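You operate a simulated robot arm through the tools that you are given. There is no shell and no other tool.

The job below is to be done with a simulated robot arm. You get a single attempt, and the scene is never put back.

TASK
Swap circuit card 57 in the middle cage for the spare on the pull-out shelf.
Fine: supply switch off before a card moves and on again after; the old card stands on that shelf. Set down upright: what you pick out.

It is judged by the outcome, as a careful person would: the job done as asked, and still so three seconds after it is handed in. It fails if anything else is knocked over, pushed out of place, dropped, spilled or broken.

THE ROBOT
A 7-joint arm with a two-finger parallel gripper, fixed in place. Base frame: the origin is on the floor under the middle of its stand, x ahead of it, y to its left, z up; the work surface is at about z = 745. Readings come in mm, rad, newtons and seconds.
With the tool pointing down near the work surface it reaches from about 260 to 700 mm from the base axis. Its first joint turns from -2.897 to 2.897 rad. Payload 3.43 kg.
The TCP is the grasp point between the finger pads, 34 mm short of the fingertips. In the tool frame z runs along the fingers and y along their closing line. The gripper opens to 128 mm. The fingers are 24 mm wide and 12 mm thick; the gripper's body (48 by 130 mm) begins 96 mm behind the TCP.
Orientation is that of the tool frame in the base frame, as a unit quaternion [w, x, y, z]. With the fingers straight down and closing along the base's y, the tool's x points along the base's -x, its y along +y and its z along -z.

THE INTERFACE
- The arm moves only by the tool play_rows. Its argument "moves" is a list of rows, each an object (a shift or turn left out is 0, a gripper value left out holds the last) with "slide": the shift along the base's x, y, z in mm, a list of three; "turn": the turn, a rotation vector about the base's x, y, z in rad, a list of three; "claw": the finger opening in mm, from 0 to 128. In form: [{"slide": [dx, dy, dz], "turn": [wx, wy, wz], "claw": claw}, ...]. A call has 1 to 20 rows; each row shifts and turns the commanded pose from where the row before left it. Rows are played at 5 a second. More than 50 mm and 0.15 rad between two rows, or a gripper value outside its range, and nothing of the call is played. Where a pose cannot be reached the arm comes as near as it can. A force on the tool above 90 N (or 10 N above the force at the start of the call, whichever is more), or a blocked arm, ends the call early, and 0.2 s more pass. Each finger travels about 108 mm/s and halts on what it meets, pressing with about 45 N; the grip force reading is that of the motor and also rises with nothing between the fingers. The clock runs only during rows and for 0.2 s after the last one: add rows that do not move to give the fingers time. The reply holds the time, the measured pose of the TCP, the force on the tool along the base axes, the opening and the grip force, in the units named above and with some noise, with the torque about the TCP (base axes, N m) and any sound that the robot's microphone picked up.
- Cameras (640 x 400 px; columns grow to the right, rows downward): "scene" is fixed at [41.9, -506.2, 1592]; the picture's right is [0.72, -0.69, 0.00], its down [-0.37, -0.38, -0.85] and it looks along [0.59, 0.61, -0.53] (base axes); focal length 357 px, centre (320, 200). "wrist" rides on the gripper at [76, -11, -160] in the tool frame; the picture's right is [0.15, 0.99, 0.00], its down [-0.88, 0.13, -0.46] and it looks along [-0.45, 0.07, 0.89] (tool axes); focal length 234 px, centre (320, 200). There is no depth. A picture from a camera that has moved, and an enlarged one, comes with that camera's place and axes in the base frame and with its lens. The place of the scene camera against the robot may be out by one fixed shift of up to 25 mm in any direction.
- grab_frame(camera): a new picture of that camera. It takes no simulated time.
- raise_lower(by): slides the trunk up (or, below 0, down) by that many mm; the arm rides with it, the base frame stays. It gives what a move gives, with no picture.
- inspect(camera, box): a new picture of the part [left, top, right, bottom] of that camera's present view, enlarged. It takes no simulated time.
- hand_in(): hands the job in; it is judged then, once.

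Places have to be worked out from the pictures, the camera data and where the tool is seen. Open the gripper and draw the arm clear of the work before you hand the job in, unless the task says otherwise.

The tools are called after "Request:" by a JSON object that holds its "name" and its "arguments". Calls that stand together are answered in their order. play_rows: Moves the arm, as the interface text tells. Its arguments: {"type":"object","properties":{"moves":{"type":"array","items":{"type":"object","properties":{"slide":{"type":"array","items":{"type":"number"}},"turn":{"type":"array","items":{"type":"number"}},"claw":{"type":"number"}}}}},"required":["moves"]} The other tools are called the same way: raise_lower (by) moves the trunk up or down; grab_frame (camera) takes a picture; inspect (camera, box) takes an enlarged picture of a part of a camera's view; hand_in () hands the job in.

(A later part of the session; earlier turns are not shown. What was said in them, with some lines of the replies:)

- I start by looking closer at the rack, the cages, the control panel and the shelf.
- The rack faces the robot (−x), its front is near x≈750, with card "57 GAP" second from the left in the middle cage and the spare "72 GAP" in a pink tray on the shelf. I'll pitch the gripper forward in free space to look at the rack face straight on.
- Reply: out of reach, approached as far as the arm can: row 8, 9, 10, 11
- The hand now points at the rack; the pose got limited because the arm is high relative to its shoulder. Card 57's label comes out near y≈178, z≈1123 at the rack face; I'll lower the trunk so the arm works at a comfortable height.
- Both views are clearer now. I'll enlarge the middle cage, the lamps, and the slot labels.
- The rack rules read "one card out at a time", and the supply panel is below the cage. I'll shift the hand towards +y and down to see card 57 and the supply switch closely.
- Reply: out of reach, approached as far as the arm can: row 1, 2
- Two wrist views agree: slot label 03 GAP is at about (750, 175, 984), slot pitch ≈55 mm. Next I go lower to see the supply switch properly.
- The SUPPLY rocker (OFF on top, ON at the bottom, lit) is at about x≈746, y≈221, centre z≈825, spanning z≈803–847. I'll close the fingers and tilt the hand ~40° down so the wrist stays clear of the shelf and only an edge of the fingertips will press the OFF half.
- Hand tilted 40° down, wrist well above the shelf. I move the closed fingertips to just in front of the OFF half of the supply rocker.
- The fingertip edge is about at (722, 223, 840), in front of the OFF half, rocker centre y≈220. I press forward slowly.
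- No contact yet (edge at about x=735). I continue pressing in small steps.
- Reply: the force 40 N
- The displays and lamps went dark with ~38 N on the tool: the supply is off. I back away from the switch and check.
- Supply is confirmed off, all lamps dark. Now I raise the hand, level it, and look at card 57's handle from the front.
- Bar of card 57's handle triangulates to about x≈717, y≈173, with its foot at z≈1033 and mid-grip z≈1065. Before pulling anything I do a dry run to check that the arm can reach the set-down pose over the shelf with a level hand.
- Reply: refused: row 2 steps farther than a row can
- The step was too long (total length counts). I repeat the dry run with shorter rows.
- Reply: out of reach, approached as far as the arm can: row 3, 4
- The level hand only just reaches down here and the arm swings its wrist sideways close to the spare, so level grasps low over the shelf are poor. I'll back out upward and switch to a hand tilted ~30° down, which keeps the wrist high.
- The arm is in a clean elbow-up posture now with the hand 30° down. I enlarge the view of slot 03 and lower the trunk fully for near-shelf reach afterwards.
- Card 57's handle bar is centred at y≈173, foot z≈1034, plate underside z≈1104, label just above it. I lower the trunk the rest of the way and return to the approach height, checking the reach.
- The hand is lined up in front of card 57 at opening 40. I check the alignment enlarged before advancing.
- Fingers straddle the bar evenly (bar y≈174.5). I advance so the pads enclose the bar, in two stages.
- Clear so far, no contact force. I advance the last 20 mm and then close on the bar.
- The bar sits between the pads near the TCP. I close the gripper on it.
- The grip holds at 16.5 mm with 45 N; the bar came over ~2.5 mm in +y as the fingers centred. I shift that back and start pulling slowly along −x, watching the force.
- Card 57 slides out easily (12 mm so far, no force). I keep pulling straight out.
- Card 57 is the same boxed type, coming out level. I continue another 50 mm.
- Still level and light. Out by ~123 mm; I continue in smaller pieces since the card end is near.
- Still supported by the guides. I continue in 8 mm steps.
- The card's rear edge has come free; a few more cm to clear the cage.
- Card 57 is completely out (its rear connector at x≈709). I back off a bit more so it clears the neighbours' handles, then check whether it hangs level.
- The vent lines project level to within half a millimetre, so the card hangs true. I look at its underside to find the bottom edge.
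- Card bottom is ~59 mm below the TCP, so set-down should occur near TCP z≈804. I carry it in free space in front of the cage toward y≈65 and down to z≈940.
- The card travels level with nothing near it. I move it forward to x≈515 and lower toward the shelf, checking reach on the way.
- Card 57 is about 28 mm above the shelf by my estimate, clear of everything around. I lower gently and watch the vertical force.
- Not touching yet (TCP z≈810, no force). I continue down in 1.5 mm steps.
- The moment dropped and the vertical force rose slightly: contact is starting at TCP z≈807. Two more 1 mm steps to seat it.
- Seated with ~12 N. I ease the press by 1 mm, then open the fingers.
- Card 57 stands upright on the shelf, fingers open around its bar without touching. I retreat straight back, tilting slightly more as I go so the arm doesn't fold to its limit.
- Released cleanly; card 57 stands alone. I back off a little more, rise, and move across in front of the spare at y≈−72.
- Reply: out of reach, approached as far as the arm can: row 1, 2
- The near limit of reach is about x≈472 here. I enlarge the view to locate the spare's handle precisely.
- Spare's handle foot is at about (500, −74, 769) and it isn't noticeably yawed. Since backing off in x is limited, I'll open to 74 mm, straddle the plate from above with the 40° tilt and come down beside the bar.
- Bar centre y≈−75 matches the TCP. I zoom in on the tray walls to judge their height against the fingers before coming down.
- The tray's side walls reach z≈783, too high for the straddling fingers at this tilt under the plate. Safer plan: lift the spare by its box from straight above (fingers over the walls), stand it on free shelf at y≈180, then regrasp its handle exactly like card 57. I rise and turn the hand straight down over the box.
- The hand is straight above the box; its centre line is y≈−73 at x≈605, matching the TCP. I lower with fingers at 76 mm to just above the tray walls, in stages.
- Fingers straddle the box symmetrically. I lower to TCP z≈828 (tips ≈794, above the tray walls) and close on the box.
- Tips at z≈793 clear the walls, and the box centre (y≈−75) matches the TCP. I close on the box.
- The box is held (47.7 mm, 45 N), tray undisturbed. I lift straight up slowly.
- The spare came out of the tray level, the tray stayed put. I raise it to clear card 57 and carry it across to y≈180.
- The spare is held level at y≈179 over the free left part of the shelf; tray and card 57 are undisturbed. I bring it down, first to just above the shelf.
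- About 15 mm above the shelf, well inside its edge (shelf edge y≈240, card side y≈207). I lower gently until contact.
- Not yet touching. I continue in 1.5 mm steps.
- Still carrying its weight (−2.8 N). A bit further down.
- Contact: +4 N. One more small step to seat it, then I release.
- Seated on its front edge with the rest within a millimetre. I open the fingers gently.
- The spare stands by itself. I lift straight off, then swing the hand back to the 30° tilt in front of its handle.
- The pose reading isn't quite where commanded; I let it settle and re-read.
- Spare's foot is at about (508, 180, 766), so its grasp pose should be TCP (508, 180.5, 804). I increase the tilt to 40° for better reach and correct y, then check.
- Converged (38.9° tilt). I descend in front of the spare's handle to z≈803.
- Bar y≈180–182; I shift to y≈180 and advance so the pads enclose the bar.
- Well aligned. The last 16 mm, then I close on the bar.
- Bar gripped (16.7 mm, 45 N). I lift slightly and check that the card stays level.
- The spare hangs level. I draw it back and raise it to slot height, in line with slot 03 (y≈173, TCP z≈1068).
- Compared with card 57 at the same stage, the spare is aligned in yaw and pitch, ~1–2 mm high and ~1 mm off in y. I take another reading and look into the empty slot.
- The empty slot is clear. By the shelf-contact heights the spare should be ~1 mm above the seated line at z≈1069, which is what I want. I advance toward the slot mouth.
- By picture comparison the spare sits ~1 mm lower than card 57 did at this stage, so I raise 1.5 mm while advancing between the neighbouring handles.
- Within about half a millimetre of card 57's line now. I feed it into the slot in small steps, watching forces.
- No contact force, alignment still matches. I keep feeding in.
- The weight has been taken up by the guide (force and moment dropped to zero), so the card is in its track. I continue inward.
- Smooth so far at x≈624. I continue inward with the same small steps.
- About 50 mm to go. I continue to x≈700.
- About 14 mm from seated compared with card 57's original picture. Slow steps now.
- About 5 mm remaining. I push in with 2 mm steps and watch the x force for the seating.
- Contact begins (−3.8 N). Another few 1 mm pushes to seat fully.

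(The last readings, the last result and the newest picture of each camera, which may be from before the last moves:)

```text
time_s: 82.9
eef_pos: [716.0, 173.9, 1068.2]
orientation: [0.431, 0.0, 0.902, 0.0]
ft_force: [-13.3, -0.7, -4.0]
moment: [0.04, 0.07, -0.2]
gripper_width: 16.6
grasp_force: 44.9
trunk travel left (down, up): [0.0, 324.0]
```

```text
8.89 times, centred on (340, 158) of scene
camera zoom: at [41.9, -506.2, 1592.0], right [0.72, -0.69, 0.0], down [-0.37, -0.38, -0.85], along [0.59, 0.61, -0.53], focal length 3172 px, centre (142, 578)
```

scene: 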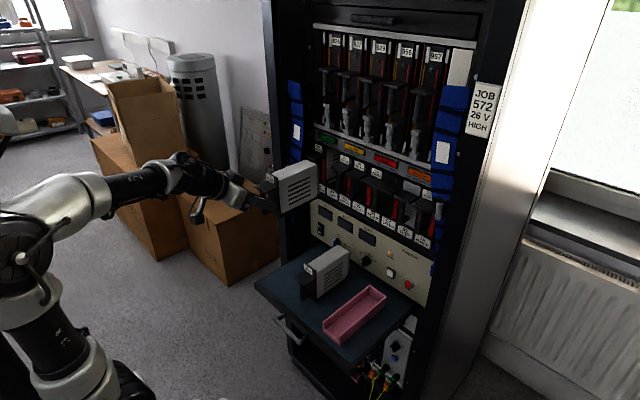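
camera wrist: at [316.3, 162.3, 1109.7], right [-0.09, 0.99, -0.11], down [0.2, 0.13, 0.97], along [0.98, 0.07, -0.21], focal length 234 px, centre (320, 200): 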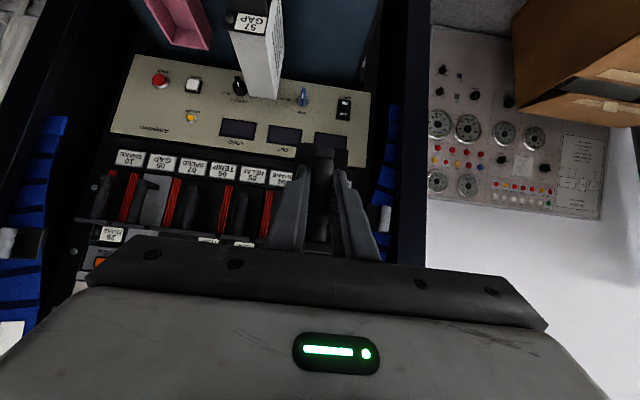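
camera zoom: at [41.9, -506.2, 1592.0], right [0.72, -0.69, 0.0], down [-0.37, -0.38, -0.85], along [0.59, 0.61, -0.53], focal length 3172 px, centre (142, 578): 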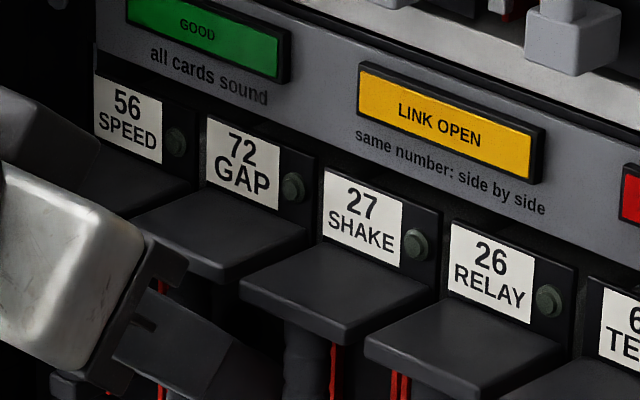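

Label faces are now in line with the neighbours within about a millimetre, with 13 N on the tool. I push a little more to confirm it's against its stop.

Request:
{"name": "play_rows", "arguments": {"moves": [{"slide": [1, 0, 0]}, {"slide": [1, 0, 0]}, {"slide": [1, 0, 0]}, {"slide": [0, 0, 0]}]}}

Request:
{"name": "inspect", "arguments": {"camera": "scene", "box": [310, 135, 370, 180]}}

```text
time_s: 83.9
eef_pos: [716.3, 173.5, 1069.4]
orientation: [0.43, -0.001, 0.903, 0.001]
ft_force: [-41.3, -1.4, -6.8]
moment: [0.25, -0.16, 0.07]
gripper_width: 16.4
grasp_force: 45.8
trunk travel left (down, up): [0.0, 324.0]
```

```text
8.89 times, centred on (340, 158) of scene
camera zoom: at [41.9, -506.2, 1592.0], right [0.72, -0.69, 0.0], down [-0.37, -0.38, -0.85], along [0.59, 0.61, -0.53], focal length 3172 px, centre (142, 578)
```

zoom: 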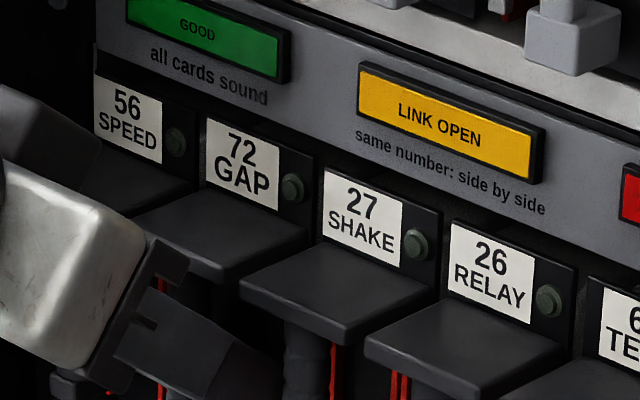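

Force climbed to 41 N without movement: the card is hard on its stop. I relieve the push, then open the fingers.

Request:
{"name": "play_rows", "arguments": {"moves": [{"slide": [-1.5, 0, 0]}, {"slide": [-1.5, 0, 0]}, {"slide": [0, 0, 0]}]}}

```text
time_s: 84.7
eef_pos: [714.9, 172.8, 1068.2]
orientation: [0.43, 0.001, 0.903, 0.0]
ft_force: [-11.4, 2.3, -7.7]
moment: [0.14, 1.45, 0.09]
gripper_width: 16.7
grasp_force: 44.6
trunk travel left (down, up): [0.0, 324.0]
```

Still pushing lightly (−11 N). One more millimetre of relief, then open to 40.

Request:
{"name": "play_rows", "arguments": {"moves": [{"slide": [-0.8, 0, 0]}, {"slide": [0, 0, 0]}, {"claw": 20}, {"claw": 30}, {"claw": 40}, {"slide": [0, 0, 0]}]}}

Request:
{"name": "inspect", "arguments": {"camera": "scene", "box": [270, 130, 400, 220]}}

Request:
{"name": "inspect", "arguments": {"camera": "wrist", "box": [220, 90, 420, 250]}}

```text
time_s: 86.1
eef_pos: [717.1, 172.6, 1068.9]
orientation: [0.432, 0.001, 0.902, 0.0]
ft_force: [0.3, 0.2, 0.5]
moment: [-0.02, -0.04, 0.01]
gripper_width: 39.6
grasp_force: 0.1
trunk travel left (down, up): [0.0, 324.0]
```

```text
4.44 times, centred on (335, 175) of scene
camera zoom: at [41.9, -506.2, 1592.0], right [0.72, -0.69, 0.0], down [-0.37, -0.38, -0.85], along [0.59, 0.61, -0.53], focal length 1586 px, centre (253, 311)
```

zoom: 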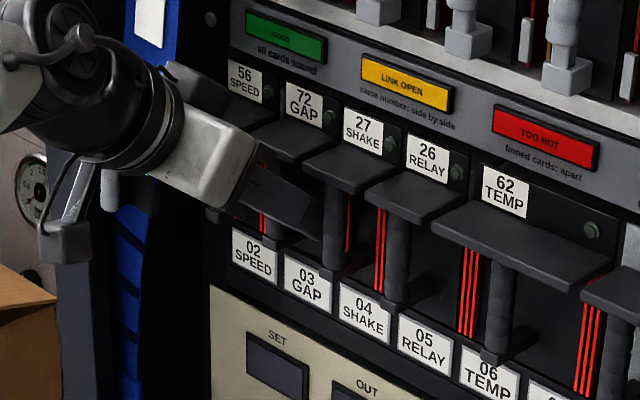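

```text
2.50 times, centred on (320, 170) of wrist
camera zoom: at [543.2, 161.9, 1108.9], right [-0.09, 0.99, -0.11], down [0.2, 0.13, 0.97], along [0.98, 0.07, -0.21], focal length 585 px, centre (320, 275)
```

zoom: 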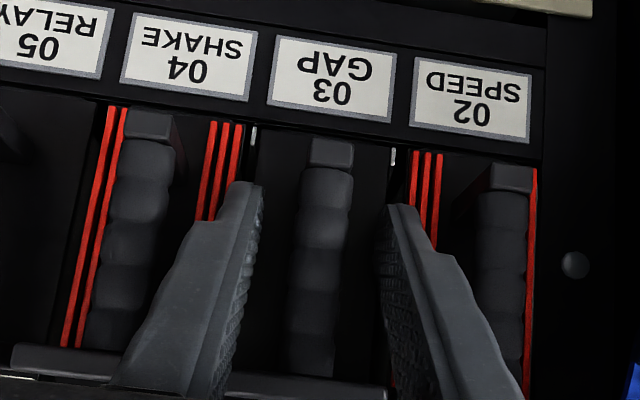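

Released; the spare stays in place. I withdraw straight back along −x.

Request:
{"name": "play_rows", "arguments": {"moves": [{"slide": [-8, 0, 0]}, {"slide": [-10, 0, 0]}, {"slide": [-12, 0, 0]}, {"slide": [-15, 0, 0]}, {"slide": [-20, 0, 0]}, {"slide": [-30, 0, 0]}, {"slide": [-30, 0, 0]}, {"slide": [0, 0, 0]}]}}

Request:
{"name": "grab_frame", "arguments": {"camera": "wrist"}}

Request:
{"name": "inspect", "arguments": {"camera": "wrist", "box": [240, 110, 400, 250]}}

Request:
{"name": "inspect", "arguments": {"camera": "scene", "box": [270, 130, 400, 220]}}

```text
time_s: 87.9
eef_pos: [590.5, 170.8, 1071.0]
orientation: [0.431, 0.0, 0.903, 0.0]
ft_force: [-0.6, 0.6, 0.3]
moment: [0.01, -0.02, -0.01]
gripper_width: 39.8
grasp_force: 0.0
trunk travel left (down, up): [0.0, 324.0]
```

```text
taken
camera wrist: at [417.7, 160.4, 1110.0], right [-0.09, 0.99, -0.11], down [0.2, 0.13, 0.97], along [0.98, 0.07, -0.21], focal length 234 px, centre (320, 200)
```

wrist: 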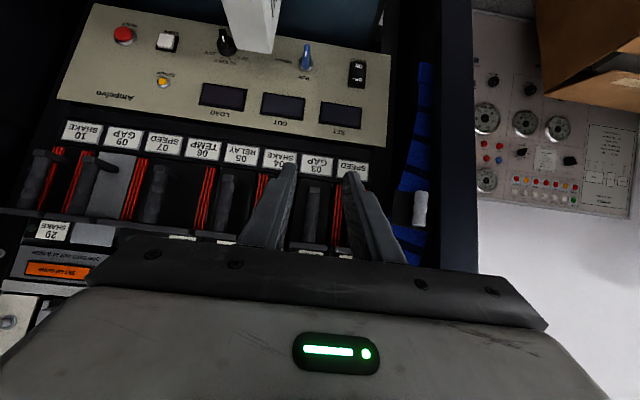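

```text
2.86 times, centred on (320, 180) of wrist
camera zoom: at [417.7, 160.4, 1110.0], right [-0.09, 0.99, -0.11], down [0.2, 0.13, 0.97], along [0.98, 0.07, -0.21], focal length 669 px, centre (320, 257)
```

zoom: 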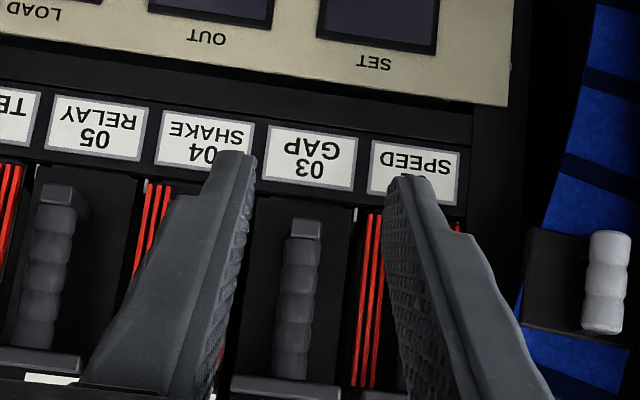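

```text
4.44 times, centred on (335, 175) of scene
camera zoom: at [41.9, -506.2, 1592.0], right [0.72, -0.69, 0.0], down [-0.37, -0.38, -0.85], along [0.59, 0.61, -0.53], focal length 1586 px, centre (253, 311)
```

zoom: 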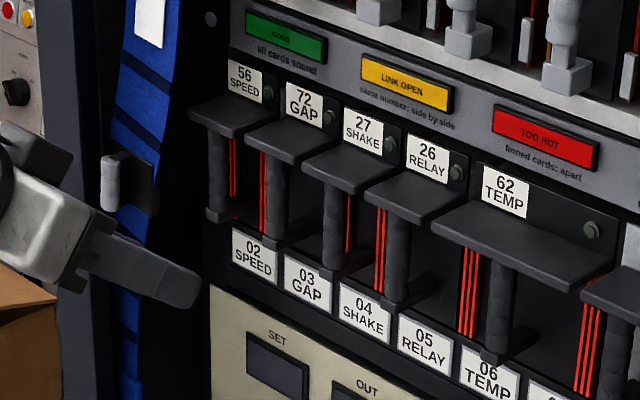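

The 72 GAP card sits exactly where 57 did. Now the supply: I close the fingers and move down to the lower (ON) half of the rocker.

Request:
{"name": "play_rows", "arguments": {"moves": [{"slide": [0, 10, -34], "claw": 0}, {"slide": [0, 10, -34]}, {"slide": [2, 10, -34]}, {"slide": [2, 10, -34]}, {"slide": [2, 10, -34]}, {"slide": [25, 0, -24]}, {"slide": [30, 0, -24]}, {"slide": [25, 0, -23]}, {"slide": [0, 0, 0]}]}}

Request:
{"name": "inspect", "arguments": {"camera": "wrist", "box": [240, 90, 420, 240]}}

Request:
{"name": "inspect", "arguments": {"camera": "scene", "box": [270, 190, 380, 270]}}

```text
time_s: 89.9
eef_pos: [677.6, 222.3, 828.6]
orientation: [0.431, 0.001, 0.902, 0.0]
ft_force: [-0.3, 0.3, 0.0]
moment: [0.01, -0.02, -0.01]
gripper_width: 0.0
grasp_force: 33.4
trunk travel left (down, up): [0.0, 324.0]
```

```text
2.67 times, centred on (330, 165) of wrist
camera zoom: at [505.1, 210.9, 867.5], right [-0.09, 0.99, -0.11], down [0.2, 0.13, 0.97], along [0.98, 0.07, -0.21], focal length 624 px, centre (293, 293)
```

zoom: 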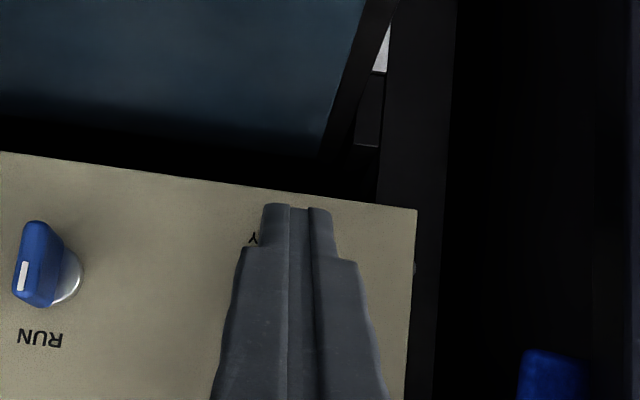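

```text
5.00 times, centred on (325, 230) of scene
camera zoom: at [41.9, -506.2, 1592.0], right [0.72, -0.69, 0.0], down [-0.37, -0.38, -0.85], along [0.59, 0.61, -0.53], focal length 1784 px, centre (295, 50)
```

zoom: 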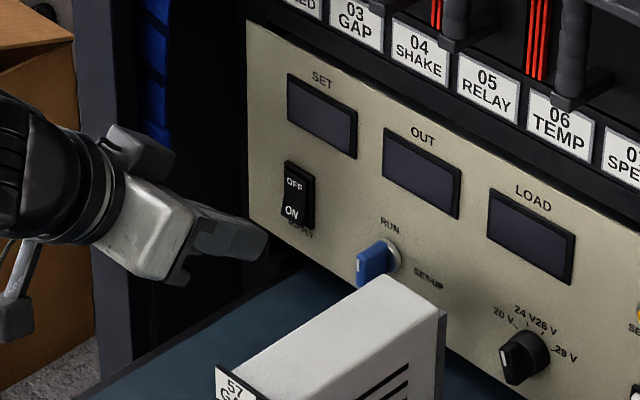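

Fingertip edge is at about (712, 222, 816.5); the ON half is centred near z≈811. I lower ~4.5 mm, approach, then press.

Request:
{"name": "play_rows", "arguments": {"moves": [{"slide": [6, -0.5, -2.5]}, {"slide": [6, -0.5, -2]}, {"slide": [6, 0, 0]}, {"slide": [4, 0, 0]}, {"slide": [0, 0, 0]}]}}

Request:
{"name": "inspect", "arguments": {"camera": "scene", "box": [290, 190, 400, 270]}}

```text
time_s: 91.1
eef_pos: [699.2, 221.6, 822.3]
orientation: [0.43, 0.001, 0.903, 0.001]
ft_force: [0.0, 0.4, 0.2]
moment: [0.0, -0.02, -0.01]
gripper_width: 0.0
grasp_force: 33.2
trunk travel left (down, up): [0.0, 324.0]
```

```text
5.00 times, centred on (345, 230) of scene
camera zoom: at [41.9, -506.2, 1592.0], right [0.72, -0.69, 0.0], down [-0.37, -0.38, -0.85], along [0.59, 0.61, -0.53], focal length 1784 px, centre (195, 50)
```

zoom: 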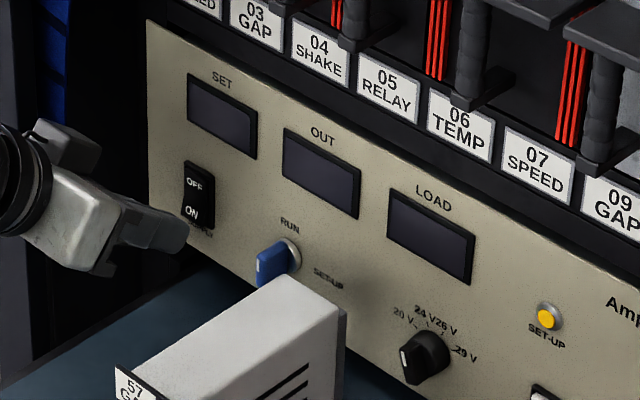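

Edge now at ~(733, 221.5, 810). I press forward in small steps.

Request:
{"name": "play_rows", "arguments": {"moves": [{"slide": [2.5, 0, 0]}, {"slide": [2.5, 0, 0]}, {"slide": [2.5, 0, 0]}, {"slide": [0, 0, 0]}]}}

Request:
{"name": "inspect", "arguments": {"camera": "scene", "box": [290, 190, 400, 270]}}

```text
time_s: 92.1
eef_pos: [706.8, 222.7, 823.5]
orientation: [0.43, 0.001, 0.903, -0.001]
ft_force: [-6.9, -1.4, 0.1]
moment: [-0.05, 0.08, -0.07]
gripper_width: 0.0
grasp_force: 33.1
trunk travel left (down, up): [0.0, 324.0]
```

```text
5.00 times, centred on (345, 230) of scene
camera zoom: at [41.9, -506.2, 1592.0], right [0.72, -0.69, 0.0], down [-0.37, -0.38, -0.85], along [0.59, 0.61, -0.53], focal length 1784 px, centre (195, 50)
```

zoom: 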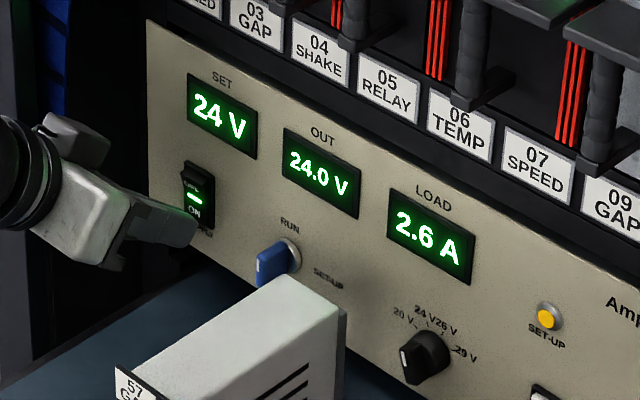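

The supply is back on: 24 V, 2.6 A. I back away from the switch and check the cage lamps.

Request:
{"name": "play_rows", "arguments": {"moves": [{"slide": [-6, 0, 0]}, {"slide": [-25, 0, 10]}, {"slide": [-40, 0, 20]}, {"slide": [-40, 0, 25]}, {"slide": [-40, 0, 25]}, {"slide": [0, 0, 30]}, {"slide": [0, 0, 0]}]}}

Request:
{"name": "inspect", "arguments": {"camera": "scene", "box": [295, 120, 445, 250]}}

Request:
{"name": "grab_frame", "arguments": {"camera": "scene"}}

Request:
{"name": "grab_frame", "arguments": {"camera": "wrist"}}

```text
time_s: 93.7
eef_pos: [556.4, 220.8, 934.4]
orientation: [0.431, 0.001, 0.902, 0.0]
ft_force: [-0.2, -0.1, -0.8]
moment: [0.01, 0.03, 0.03]
gripper_width: 0.0
grasp_force: 32.7
trunk travel left (down, up): [0.0, 324.0]
```

```text
3.08 times, centred on (370, 185) of scene
camera zoom: at [41.9, -506.2, 1592.0], right [0.72, -0.69, 0.0], down [-0.37, -0.38, -0.85], along [0.59, 0.61, -0.53], focal length 1098 px, centre (166, 246)
```

zoom: 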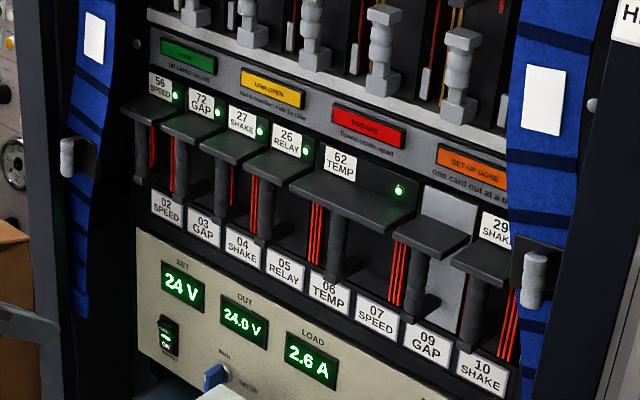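

```text
taken
```

scene: 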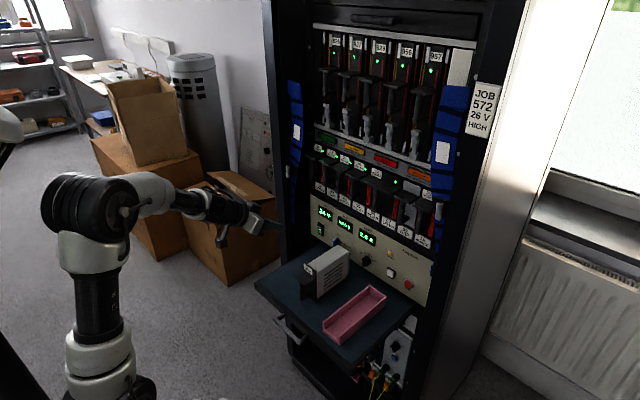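

```text
taken
camera wrist: at [383.7, 209.7, 974.9], right [-0.09, 0.99, -0.11], down [0.2, 0.13, 0.97], along [0.98, 0.07, -0.21], focal length 234 px, centre (320, 200)
```

wrist: 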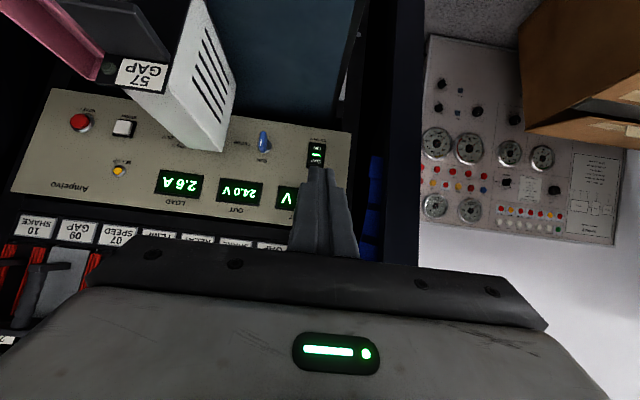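

All card lamps, including 72's, are green, but the GOOD lamp isn't lit yet. I wait a moment and look closer.

Request:
{"name": "play_rows", "arguments": {"moves": [{"slide": [-10, 0, 10]}, {"slide": [0, 0, 0]}, {"slide": [0, 0, 0]}, {"slide": [0, 0, 0]}, {"slide": [0, 0, 0]}, {"slide": [0, 0, 0]}, {"slide": [0, 0, 0]}, {"slide": [0, 0, 0]}, {"slide": [0, 0, 0]}, {"slide": [0, 0, 0]}]}}

Request:
{"name": "inspect", "arguments": {"camera": "scene", "box": [305, 125, 385, 175]}}

Request:
{"name": "inspect", "arguments": {"camera": "scene", "box": [365, 140, 445, 190]}}

Request:
{"name": "inspect", "arguments": {"camera": "scene", "box": [310, 190, 430, 300]}}

```text
time_s: 95.9
eef_pos: [546.0, 221.9, 946.0]
orientation: [0.431, 0.0, 0.902, 0.0]
ft_force: [0.3, 0.4, -0.5]
moment: [0.01, -0.01, -0.03]
gripper_width: 0.1
grasp_force: 33.1
trunk travel left (down, up): [0.0, 324.0]
```

```text
8.00 times, centred on (345, 150) of scene
camera zoom: at [41.9, -506.2, 1592.0], right [0.72, -0.69, 0.0], down [-0.37, -0.38, -0.85], along [0.59, 0.61, -0.53], focal length 2855 px, centre (120, 600)
```

zoom: 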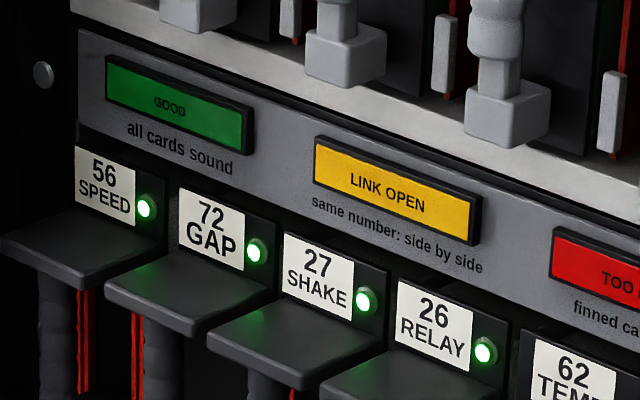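

```text
8.00 times, centred on (405, 165) of scene
camera zoom: at [41.9, -506.2, 1592.0], right [0.72, -0.69, 0.0], down [-0.37, -0.38, -0.85], along [0.59, 0.61, -0.53], focal length 2855 px, centre (-360, 480)
```

zoom: 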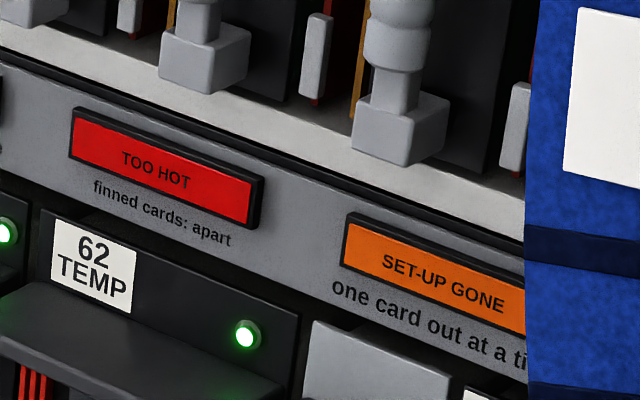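

```text
3.64 times, centred on (370, 245) of scene
camera zoom: at [41.9, -506.2, 1592.0], right [0.72, -0.69, 0.0], down [-0.37, -0.38, -0.85], along [0.59, 0.61, -0.53], focal length 1298 px, centre (138, 36)
```

zoom: 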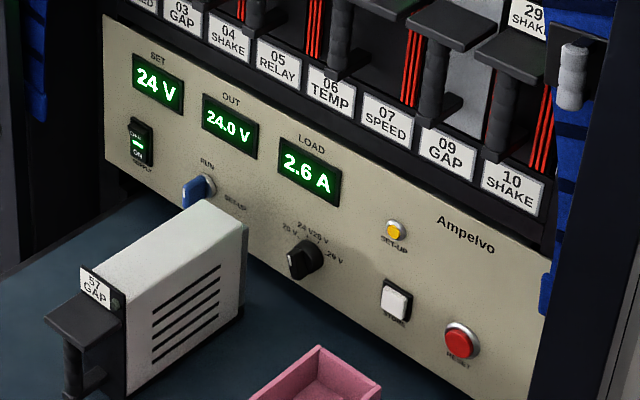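

Card seating looks the same as 57's was; GOOD is not lit, while no fault lamp is either. It may need a self-test time, so I wait a few seconds more.

Request:
{"name": "play_rows", "arguments": {"moves": [{"slide": [0, 0, 0]}, {"slide": [0, 0, 0]}, {"slide": [0, 0, 0]}, {"slide": [0, 0, 0]}, {"slide": [0, 0, 0]}, {"slide": [0, 0, 0]}, {"slide": [0, 0, 0]}, {"slide": [0, 0, 0]}, {"slide": [0, 0, 0]}, {"slide": [0, 0, 0]}, {"slide": [0, 0, 0]}, {"slide": [0, 0, 0]}, {"slide": [0, 0, 0]}, {"slide": [0, 0, 0]}, {"slide": [0, 0, 0]}, {"slide": [0, 0, 0]}, {"slide": [0, 0, 0]}, {"slide": [0, 0, 0]}, {"slide": [0, 0, 0]}, {"slide": [0, 0, 0]}]}}

Request:
{"name": "inspect", "arguments": {"camera": "scene", "box": [305, 125, 385, 175]}}

Request:
{"name": "inspect", "arguments": {"camera": "scene", "box": [385, 130, 465, 230]}}

Request:
{"name": "inspect", "arguments": {"camera": "scene", "box": [310, 10, 490, 140]}}

```text
time_s: 100.1
eef_pos: [547.0, 221.1, 945.0]
orientation: [0.43, 0.001, 0.903, 0.0]
ft_force: [0.0, 0.4, 0.0]
moment: [-0.01, 0.02, 0.0]
gripper_width: 0.0
grasp_force: 33.3
trunk travel left (down, up): [0.0, 324.0]
```

```text
8.00 times, centred on (345, 150) of scene
camera zoom: at [41.9, -506.2, 1592.0], right [0.72, -0.69, 0.0], down [-0.37, -0.38, -0.85], along [0.59, 0.61, -0.53], focal length 2855 px, centre (120, 600)
```

zoom: 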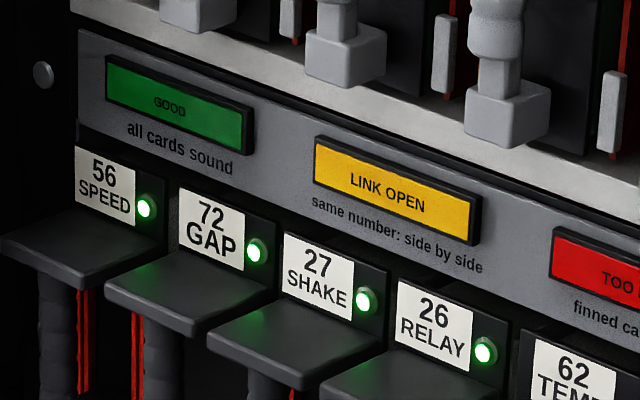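

```text
4.00 times, centred on (425, 180) of scene
camera zoom: at [41.9, -506.2, 1592.0], right [0.72, -0.69, 0.0], down [-0.37, -0.38, -0.85], along [0.59, 0.61, -0.53], focal length 1427 px, centre (-100, 280)
```

zoom: 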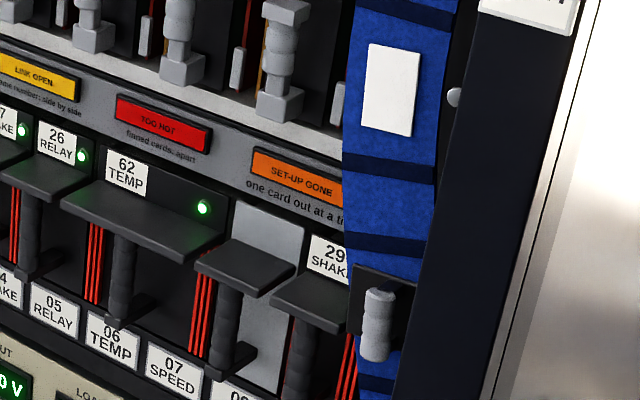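

```text
3.08 times, centred on (400, 75) of scene
camera zoom: at [41.9, -506.2, 1592.0], right [0.72, -0.69, 0.0], down [-0.37, -0.38, -0.85], along [0.59, 0.61, -0.53], focal length 1098 px, centre (74, 585)
```

zoom: 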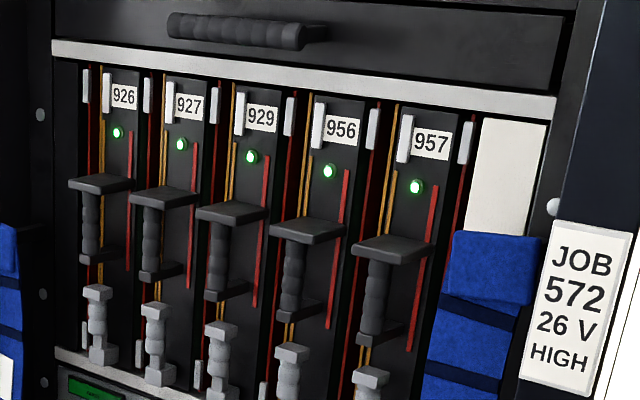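

GOOD is still dark though every visible card lamp is green. Card 29's lamp is hidden by the strap from this camera, so I move the wrist camera to view the whole middle cage.

Request:
{"name": "play_rows", "arguments": {"moves": [{"slide": [0, -20, 35]}, {"slide": [0, -30, 35]}, {"slide": [0, -35, 30]}, {"slide": [0, -40, 10], "turn": [0, -0.08, 0]}, {"slide": [0, -35, 10], "turn": [0, -0.08, 0]}, {"slide": [0, 0, 0]}, {"slide": [0, 0, 0]}]}}

Request:
{"name": "grab_frame", "arguments": {"camera": "wrist"}}

Request:
{"name": "inspect", "arguments": {"camera": "wrist", "box": [120, 80, 320, 250]}}

Request:
{"name": "inspect", "arguments": {"camera": "wrist", "box": [280, 80, 480, 250]}}

```text
time_s: 101.7
eef_pos: [545.5, 61.2, 1067.4]
orientation: [0.501, 0.0, 0.865, 0.0]
ft_force: [0.0, 0.5, 0.0]
moment: [0.03, -0.03, -0.03]
gripper_width: 0.1
grasp_force: 32.9
trunk travel left (down, up): [0.0, 324.0]
```

```text
taken
camera wrist: at [367.7, 49.9, 1079.2], right [-0.07, 0.99, -0.13], down [0.04, 0.13, 0.99], along [1.0, 0.07, -0.05], focal length 234 px, centre (320, 200)
```

wrist: 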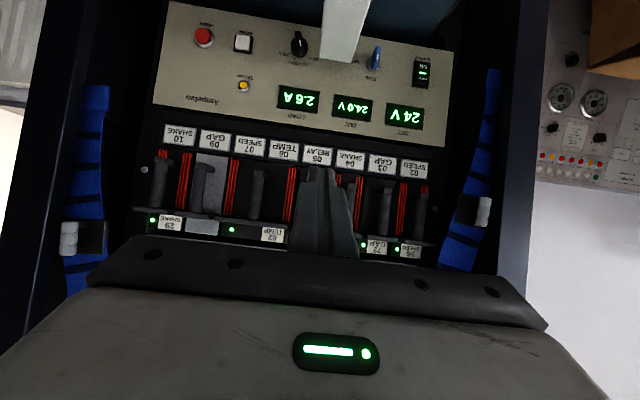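

```text
2.35 times, centred on (220, 165) of wrist
camera zoom: at [367.7, 49.9, 1079.2], right [-0.07, 0.99, -0.13], down [0.04, 0.13, 0.99], along [1.0, 0.07, -0.05], focal length 551 px, centre (555, 282)
```

zoom: 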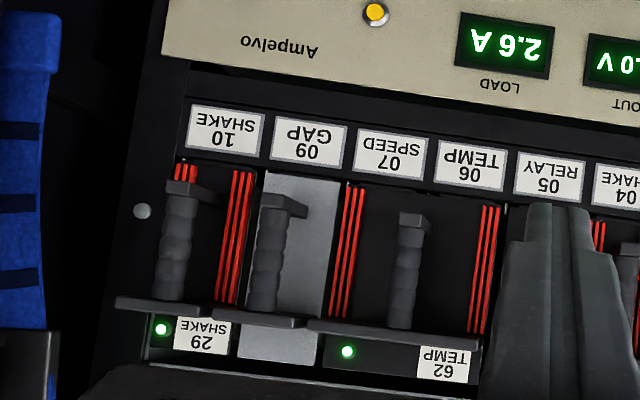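

```text
2.35 times, centred on (380, 165) of wrist
camera zoom: at [367.7, 49.9, 1079.2], right [-0.07, 0.99, -0.13], down [0.04, 0.13, 0.99], along [1.0, 0.07, -0.05], focal length 551 px, centre (179, 282)
```

zoom: 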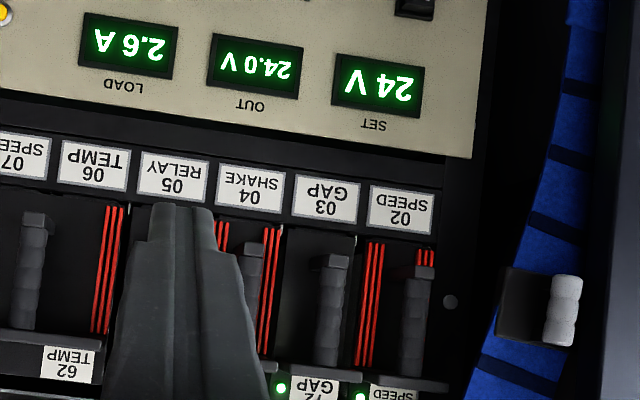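

All card lamps incl. 29 and 72 are lit. I wait some more seconds and then look again at the GOOD lamp.

Request:
{"name": "play_rows", "arguments": {"moves": [{"slide": [0, 0, 0]}, {"slide": [0, 0, 0]}, {"slide": [0, 0, 0]}, {"slide": [0, 0, 0]}, {"slide": [0, 0, 0]}, {"slide": [0, 0, 0]}, {"slide": [0, 0, 0]}, {"slide": [0, 0, 0]}, {"slide": [0, 0, 0]}, {"slide": [0, 0, 0]}, {"slide": [0, 0, 0]}, {"slide": [0, 0, 0]}, {"slide": [0, 0, 0]}, {"slide": [0, 0, 0]}, {"slide": [0, 0, 0]}, {"slide": [0, 0, 0]}, {"slide": [0, 0, 0]}, {"slide": [0, 0, 0]}, {"slide": [0, 0, 0]}, {"slide": [0, 0, 0]}]}}

Request:
{"name": "inspect", "arguments": {"camera": "scene", "box": [305, 125, 385, 175]}}

Request:
{"name": "inspect", "arguments": {"camera": "scene", "box": [310, 190, 430, 260]}}

```text
time_s: 105.9
eef_pos: [544.7, 61.3, 1066.7]
orientation: [0.502, 0.0, 0.865, 0.001]
ft_force: [0.7, 0.1, 0.7]
moment: [0.0, -0.04, -0.01]
gripper_width: 0.1
grasp_force: 32.6
trunk travel left (down, up): [0.0, 324.0]
```

```text
8.00 times, centred on (345, 150) of scene
camera zoom: at [41.9, -506.2, 1592.0], right [0.72, -0.69, 0.0], down [-0.37, -0.38, -0.85], along [0.59, 0.61, -0.53], focal length 2855 px, centre (120, 600)
```

zoom: 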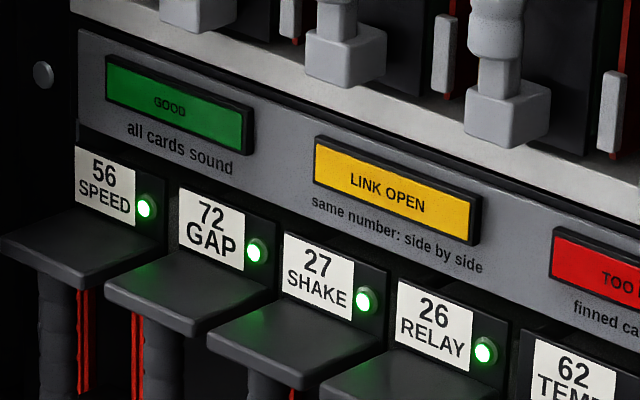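

```text
5.33 times, centred on (370, 225) of scene
camera zoom: at [41.9, -506.2, 1592.0], right [0.72, -0.69, 0.0], down [-0.37, -0.38, -0.85], along [0.59, 0.61, -0.53], focal length 1903 px, centre (53, 67)
```

zoom: 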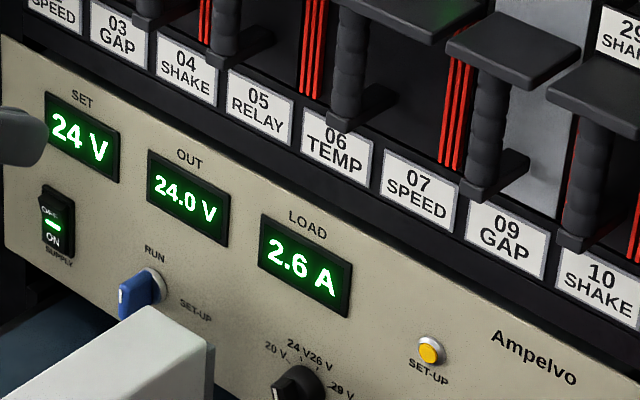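

Still no GOOD lamp, but no fault lamp either; load reads 2.6 A exactly as before and every card lamp is green. I open the gripper, draw the arm clear, and give it more time before the final check.

Request:
{"name": "play_rows", "arguments": {"moves": [{"slide": [-20, 0, 20], "claw": 80}, {"slide": [-20, 0, 20]}, {"slide": [0, 0, 30]}, {"slide": [0, 0, 30]}, {"slide": [0, 0, 0]}, {"slide": [0, 0, 0]}, {"slide": [0, 0, 0]}, {"slide": [0, 0, 0]}, {"slide": [0, 0, 0]}, {"slide": [0, 0, 0]}, {"slide": [0, 0, 0]}, {"slide": [0, 0, 0]}, {"slide": [0, 0, 0]}, {"slide": [0, 0, 0]}, {"slide": [0, 0, 0]}, {"slide": [0, 0, 0]}, {"slide": [0, 0, 0]}, {"slide": [0, 0, 0]}, {"slide": [0, 0, 0]}, {"slide": [0, 0, 0]}]}}

Request:
{"name": "grab_frame", "arguments": {"camera": "scene"}}

Request:
{"name": "inspect", "arguments": {"camera": "scene", "box": [310, 130, 370, 175]}}

Request:
{"name": "grab_frame", "arguments": {"camera": "wrist"}}

```text
time_s: 110.1
eef_pos: [504.6, 61.3, 1162.9]
orientation: [0.502, 0.0, 0.865, 0.0]
ft_force: [0.4, -0.5, -0.7]
moment: [-0.01, -0.01, -0.03]
gripper_width: 80.2
grasp_force: 0.1
trunk travel left (down, up): [0.0, 324.0]
```

```text
taken
```

scene: 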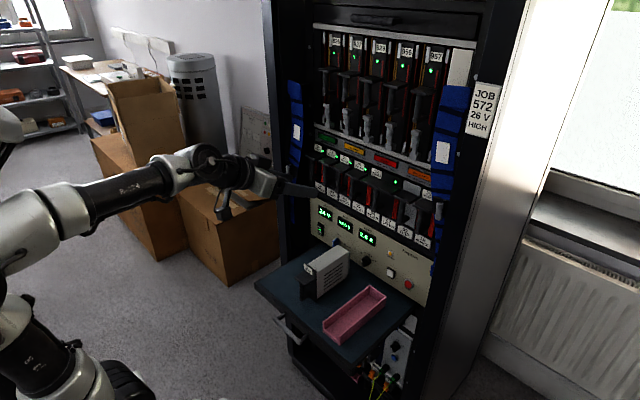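

```text
8.89 times, centred on (340, 152) of scene
camera zoom: at [41.9, -506.2, 1592.0], right [0.72, -0.69, 0.0], down [-0.37, -0.38, -0.85], along [0.59, 0.61, -0.53], focal length 3172 px, centre (142, 622)
```

zoom: 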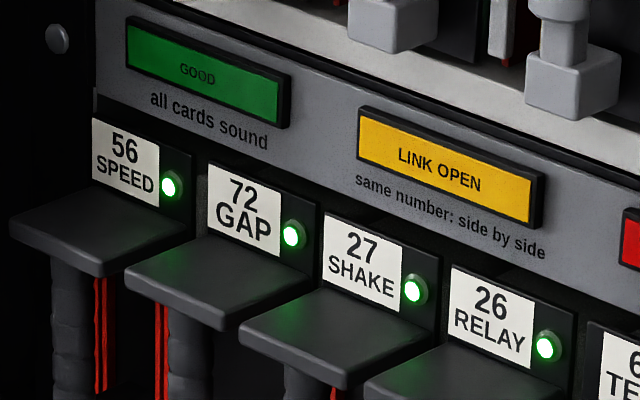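

```text
taken
camera wrist: at [327.5, 50.3, 1176.2], right [-0.07, 0.99, -0.13], down [0.04, 0.13, 0.99], along [1.0, 0.07, -0.05], focal length 234 px, centre (320, 200)
```

wrist: 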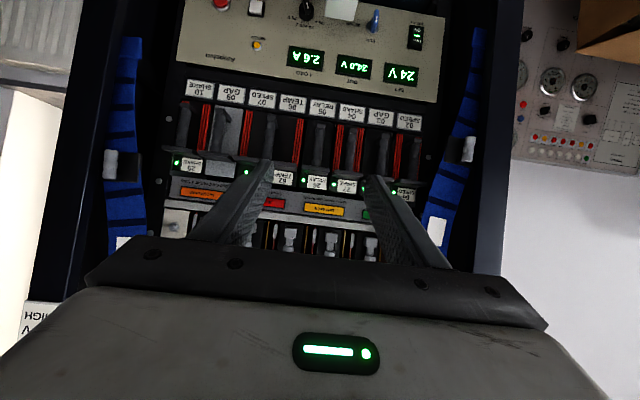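

Before finishing I compare the tray and shelf with the first picture using the same crop, plus card 57's stand.

Request:
{"name": "inspect", "arguments": {"camera": "scene", "box": [250, 260, 430, 400]}}

Request:
{"name": "inspect", "arguments": {"camera": "scene", "box": [280, 120, 460, 250]}}

Request:
{"name": "inspect", "arguments": {"camera": "wrist", "box": [160, 60, 460, 240]}}

```text
2.86 times, centred on (340, 330) of scene
camera zoom: at [41.9, -506.2, 1592.0], right [0.72, -0.69, 0.0], down [-0.37, -0.38, -0.85], along [0.59, 0.61, -0.53], focal length 1020 px, centre (263, -171)
```

zoom: 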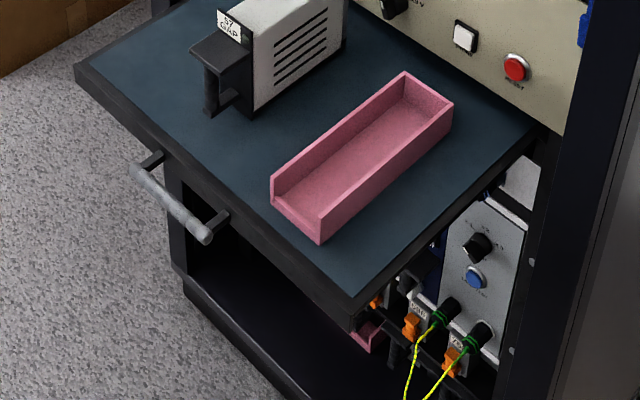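

```text
3.08 times, centred on (370, 185) of scene
camera zoom: at [41.9, -506.2, 1592.0], right [0.72, -0.69, 0.0], down [-0.37, -0.38, -0.85], along [0.59, 0.61, -0.53], focal length 1098 px, centre (166, 246)
```

zoom: 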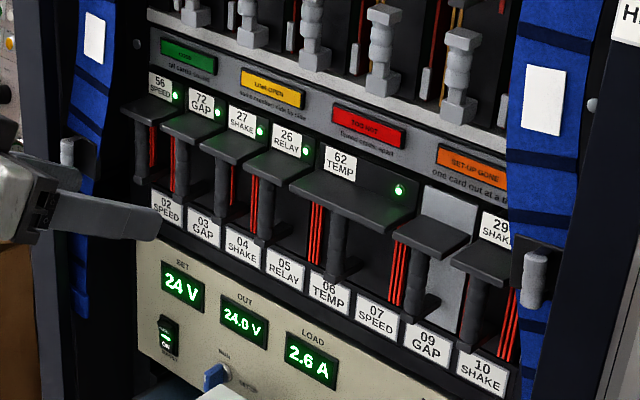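

```text
2.13 times, centred on (310, 150) of wrist
camera zoom: at [327.5, 50.3, 1176.2], right [-0.07, 0.99, -0.13], down [0.04, 0.13, 0.99], along [1.0, 0.07, -0.05], focal length 500 px, centre (341, 307)
```

zoom: 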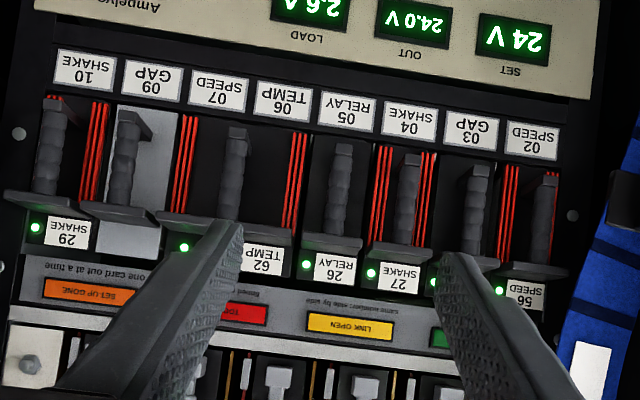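

The tray hasn't moved, card 57 stands upright on the shelf, card 72 is seated, and the supply is on. The one thing off is the GOOD lamp, which stayed dark; STORE and RESET are outside the job, so I leave them alone. I draw the arm further back and up before handing in.

Request:
{"name": "play_rows", "arguments": {"moves": [{"slide": [-10, -10, 20], "turn": [0, 0.1, 0]}, {"slide": [-10, -15, 20], "turn": [0, 0.1, 0]}, {"slide": [-10, -20, 20], "turn": [0, 0.1, 0]}, {"slide": [-10, -20, 20], "turn": [0, 0.1, 0]}, {"slide": [0, 0, 0]}, {"slide": [0, 0, 0]}]}}

Request:
{"name": "grab_frame", "arguments": {"camera": "scene"}}

Request:
{"name": "inspect", "arguments": {"camera": "scene", "box": [305, 125, 445, 205]}}

```text
time_s: 111.5
eef_pos: [465.8, -4.5, 1241.2]
orientation: [0.319, -0.001, 0.948, 0.0]
ft_force: [-0.7, 0.4, 0.2]
moment: [0.01, -0.03, 0.0]
gripper_width: 79.9
grasp_force: 0.1
trunk travel left (down, up): [0.0, 324.0]
```

```text
taken
```

scene: 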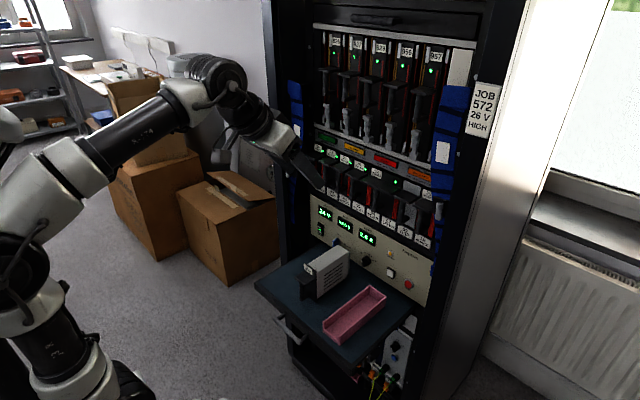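

```text
4.57 times, centred on (375, 165) of scene
camera zoom: at [41.9, -506.2, 1592.0], right [0.72, -0.69, 0.0], down [-0.37, -0.38, -0.85], along [0.59, 0.61, -0.53], focal length 1631 px, centre (69, 360)
```

zoom: 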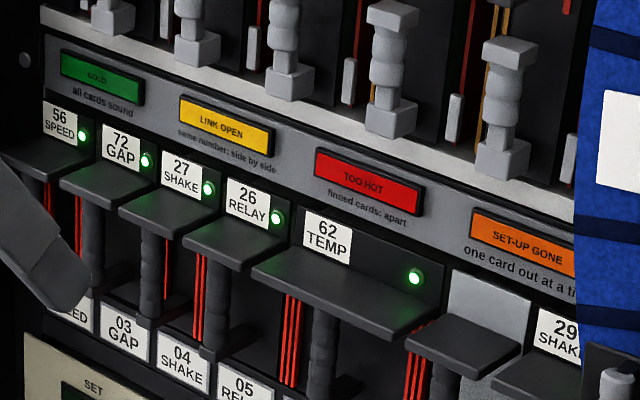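

The arm is clear with the gripper open, card 72 is in slot 03, and the supply is on. Card 57 stands upright on the shelf and nothing else is visibly disturbed, so I hand the job in.

Request:
{"name": "hand_in", "arguments": {}}

```text
The job is handed in.
```

I swapped card 57 for the spare, 72 GAP, which is now in slot 03 of the middle cage. However, the GOOD ("all cards sound") lamp has not come back on.

- **Supply:** I switched it off before moving any card and on again after the swap. It reads 24.0 V and 2.6 A, the same as at the start, and all six numbered cards in the cage, 72 included, show a green light.
- **Old card:** 57 is standing upright on the pull-out shelf, and the pink tray is where it was, now empty.
- **GOOD lamp:** It was lit at the start and was still dark about 20 seconds after power-up. LINK OPEN, TOO HOT and SET-UP GONE were not lit either. I did not press STORE or RESET because they weren't part of the job, so check whether one is needed after a power cycle.
- **Card 56:** By the pictures, it shifted sideways about 1.5 mm in its slot while I was working next to it. It still shows green.
- **Extra handling:** The spare's handle was hard to reach in the tray, so I lifted it out by its body. I stood it on a free part of the shelf and then took it by the handle to fit it.
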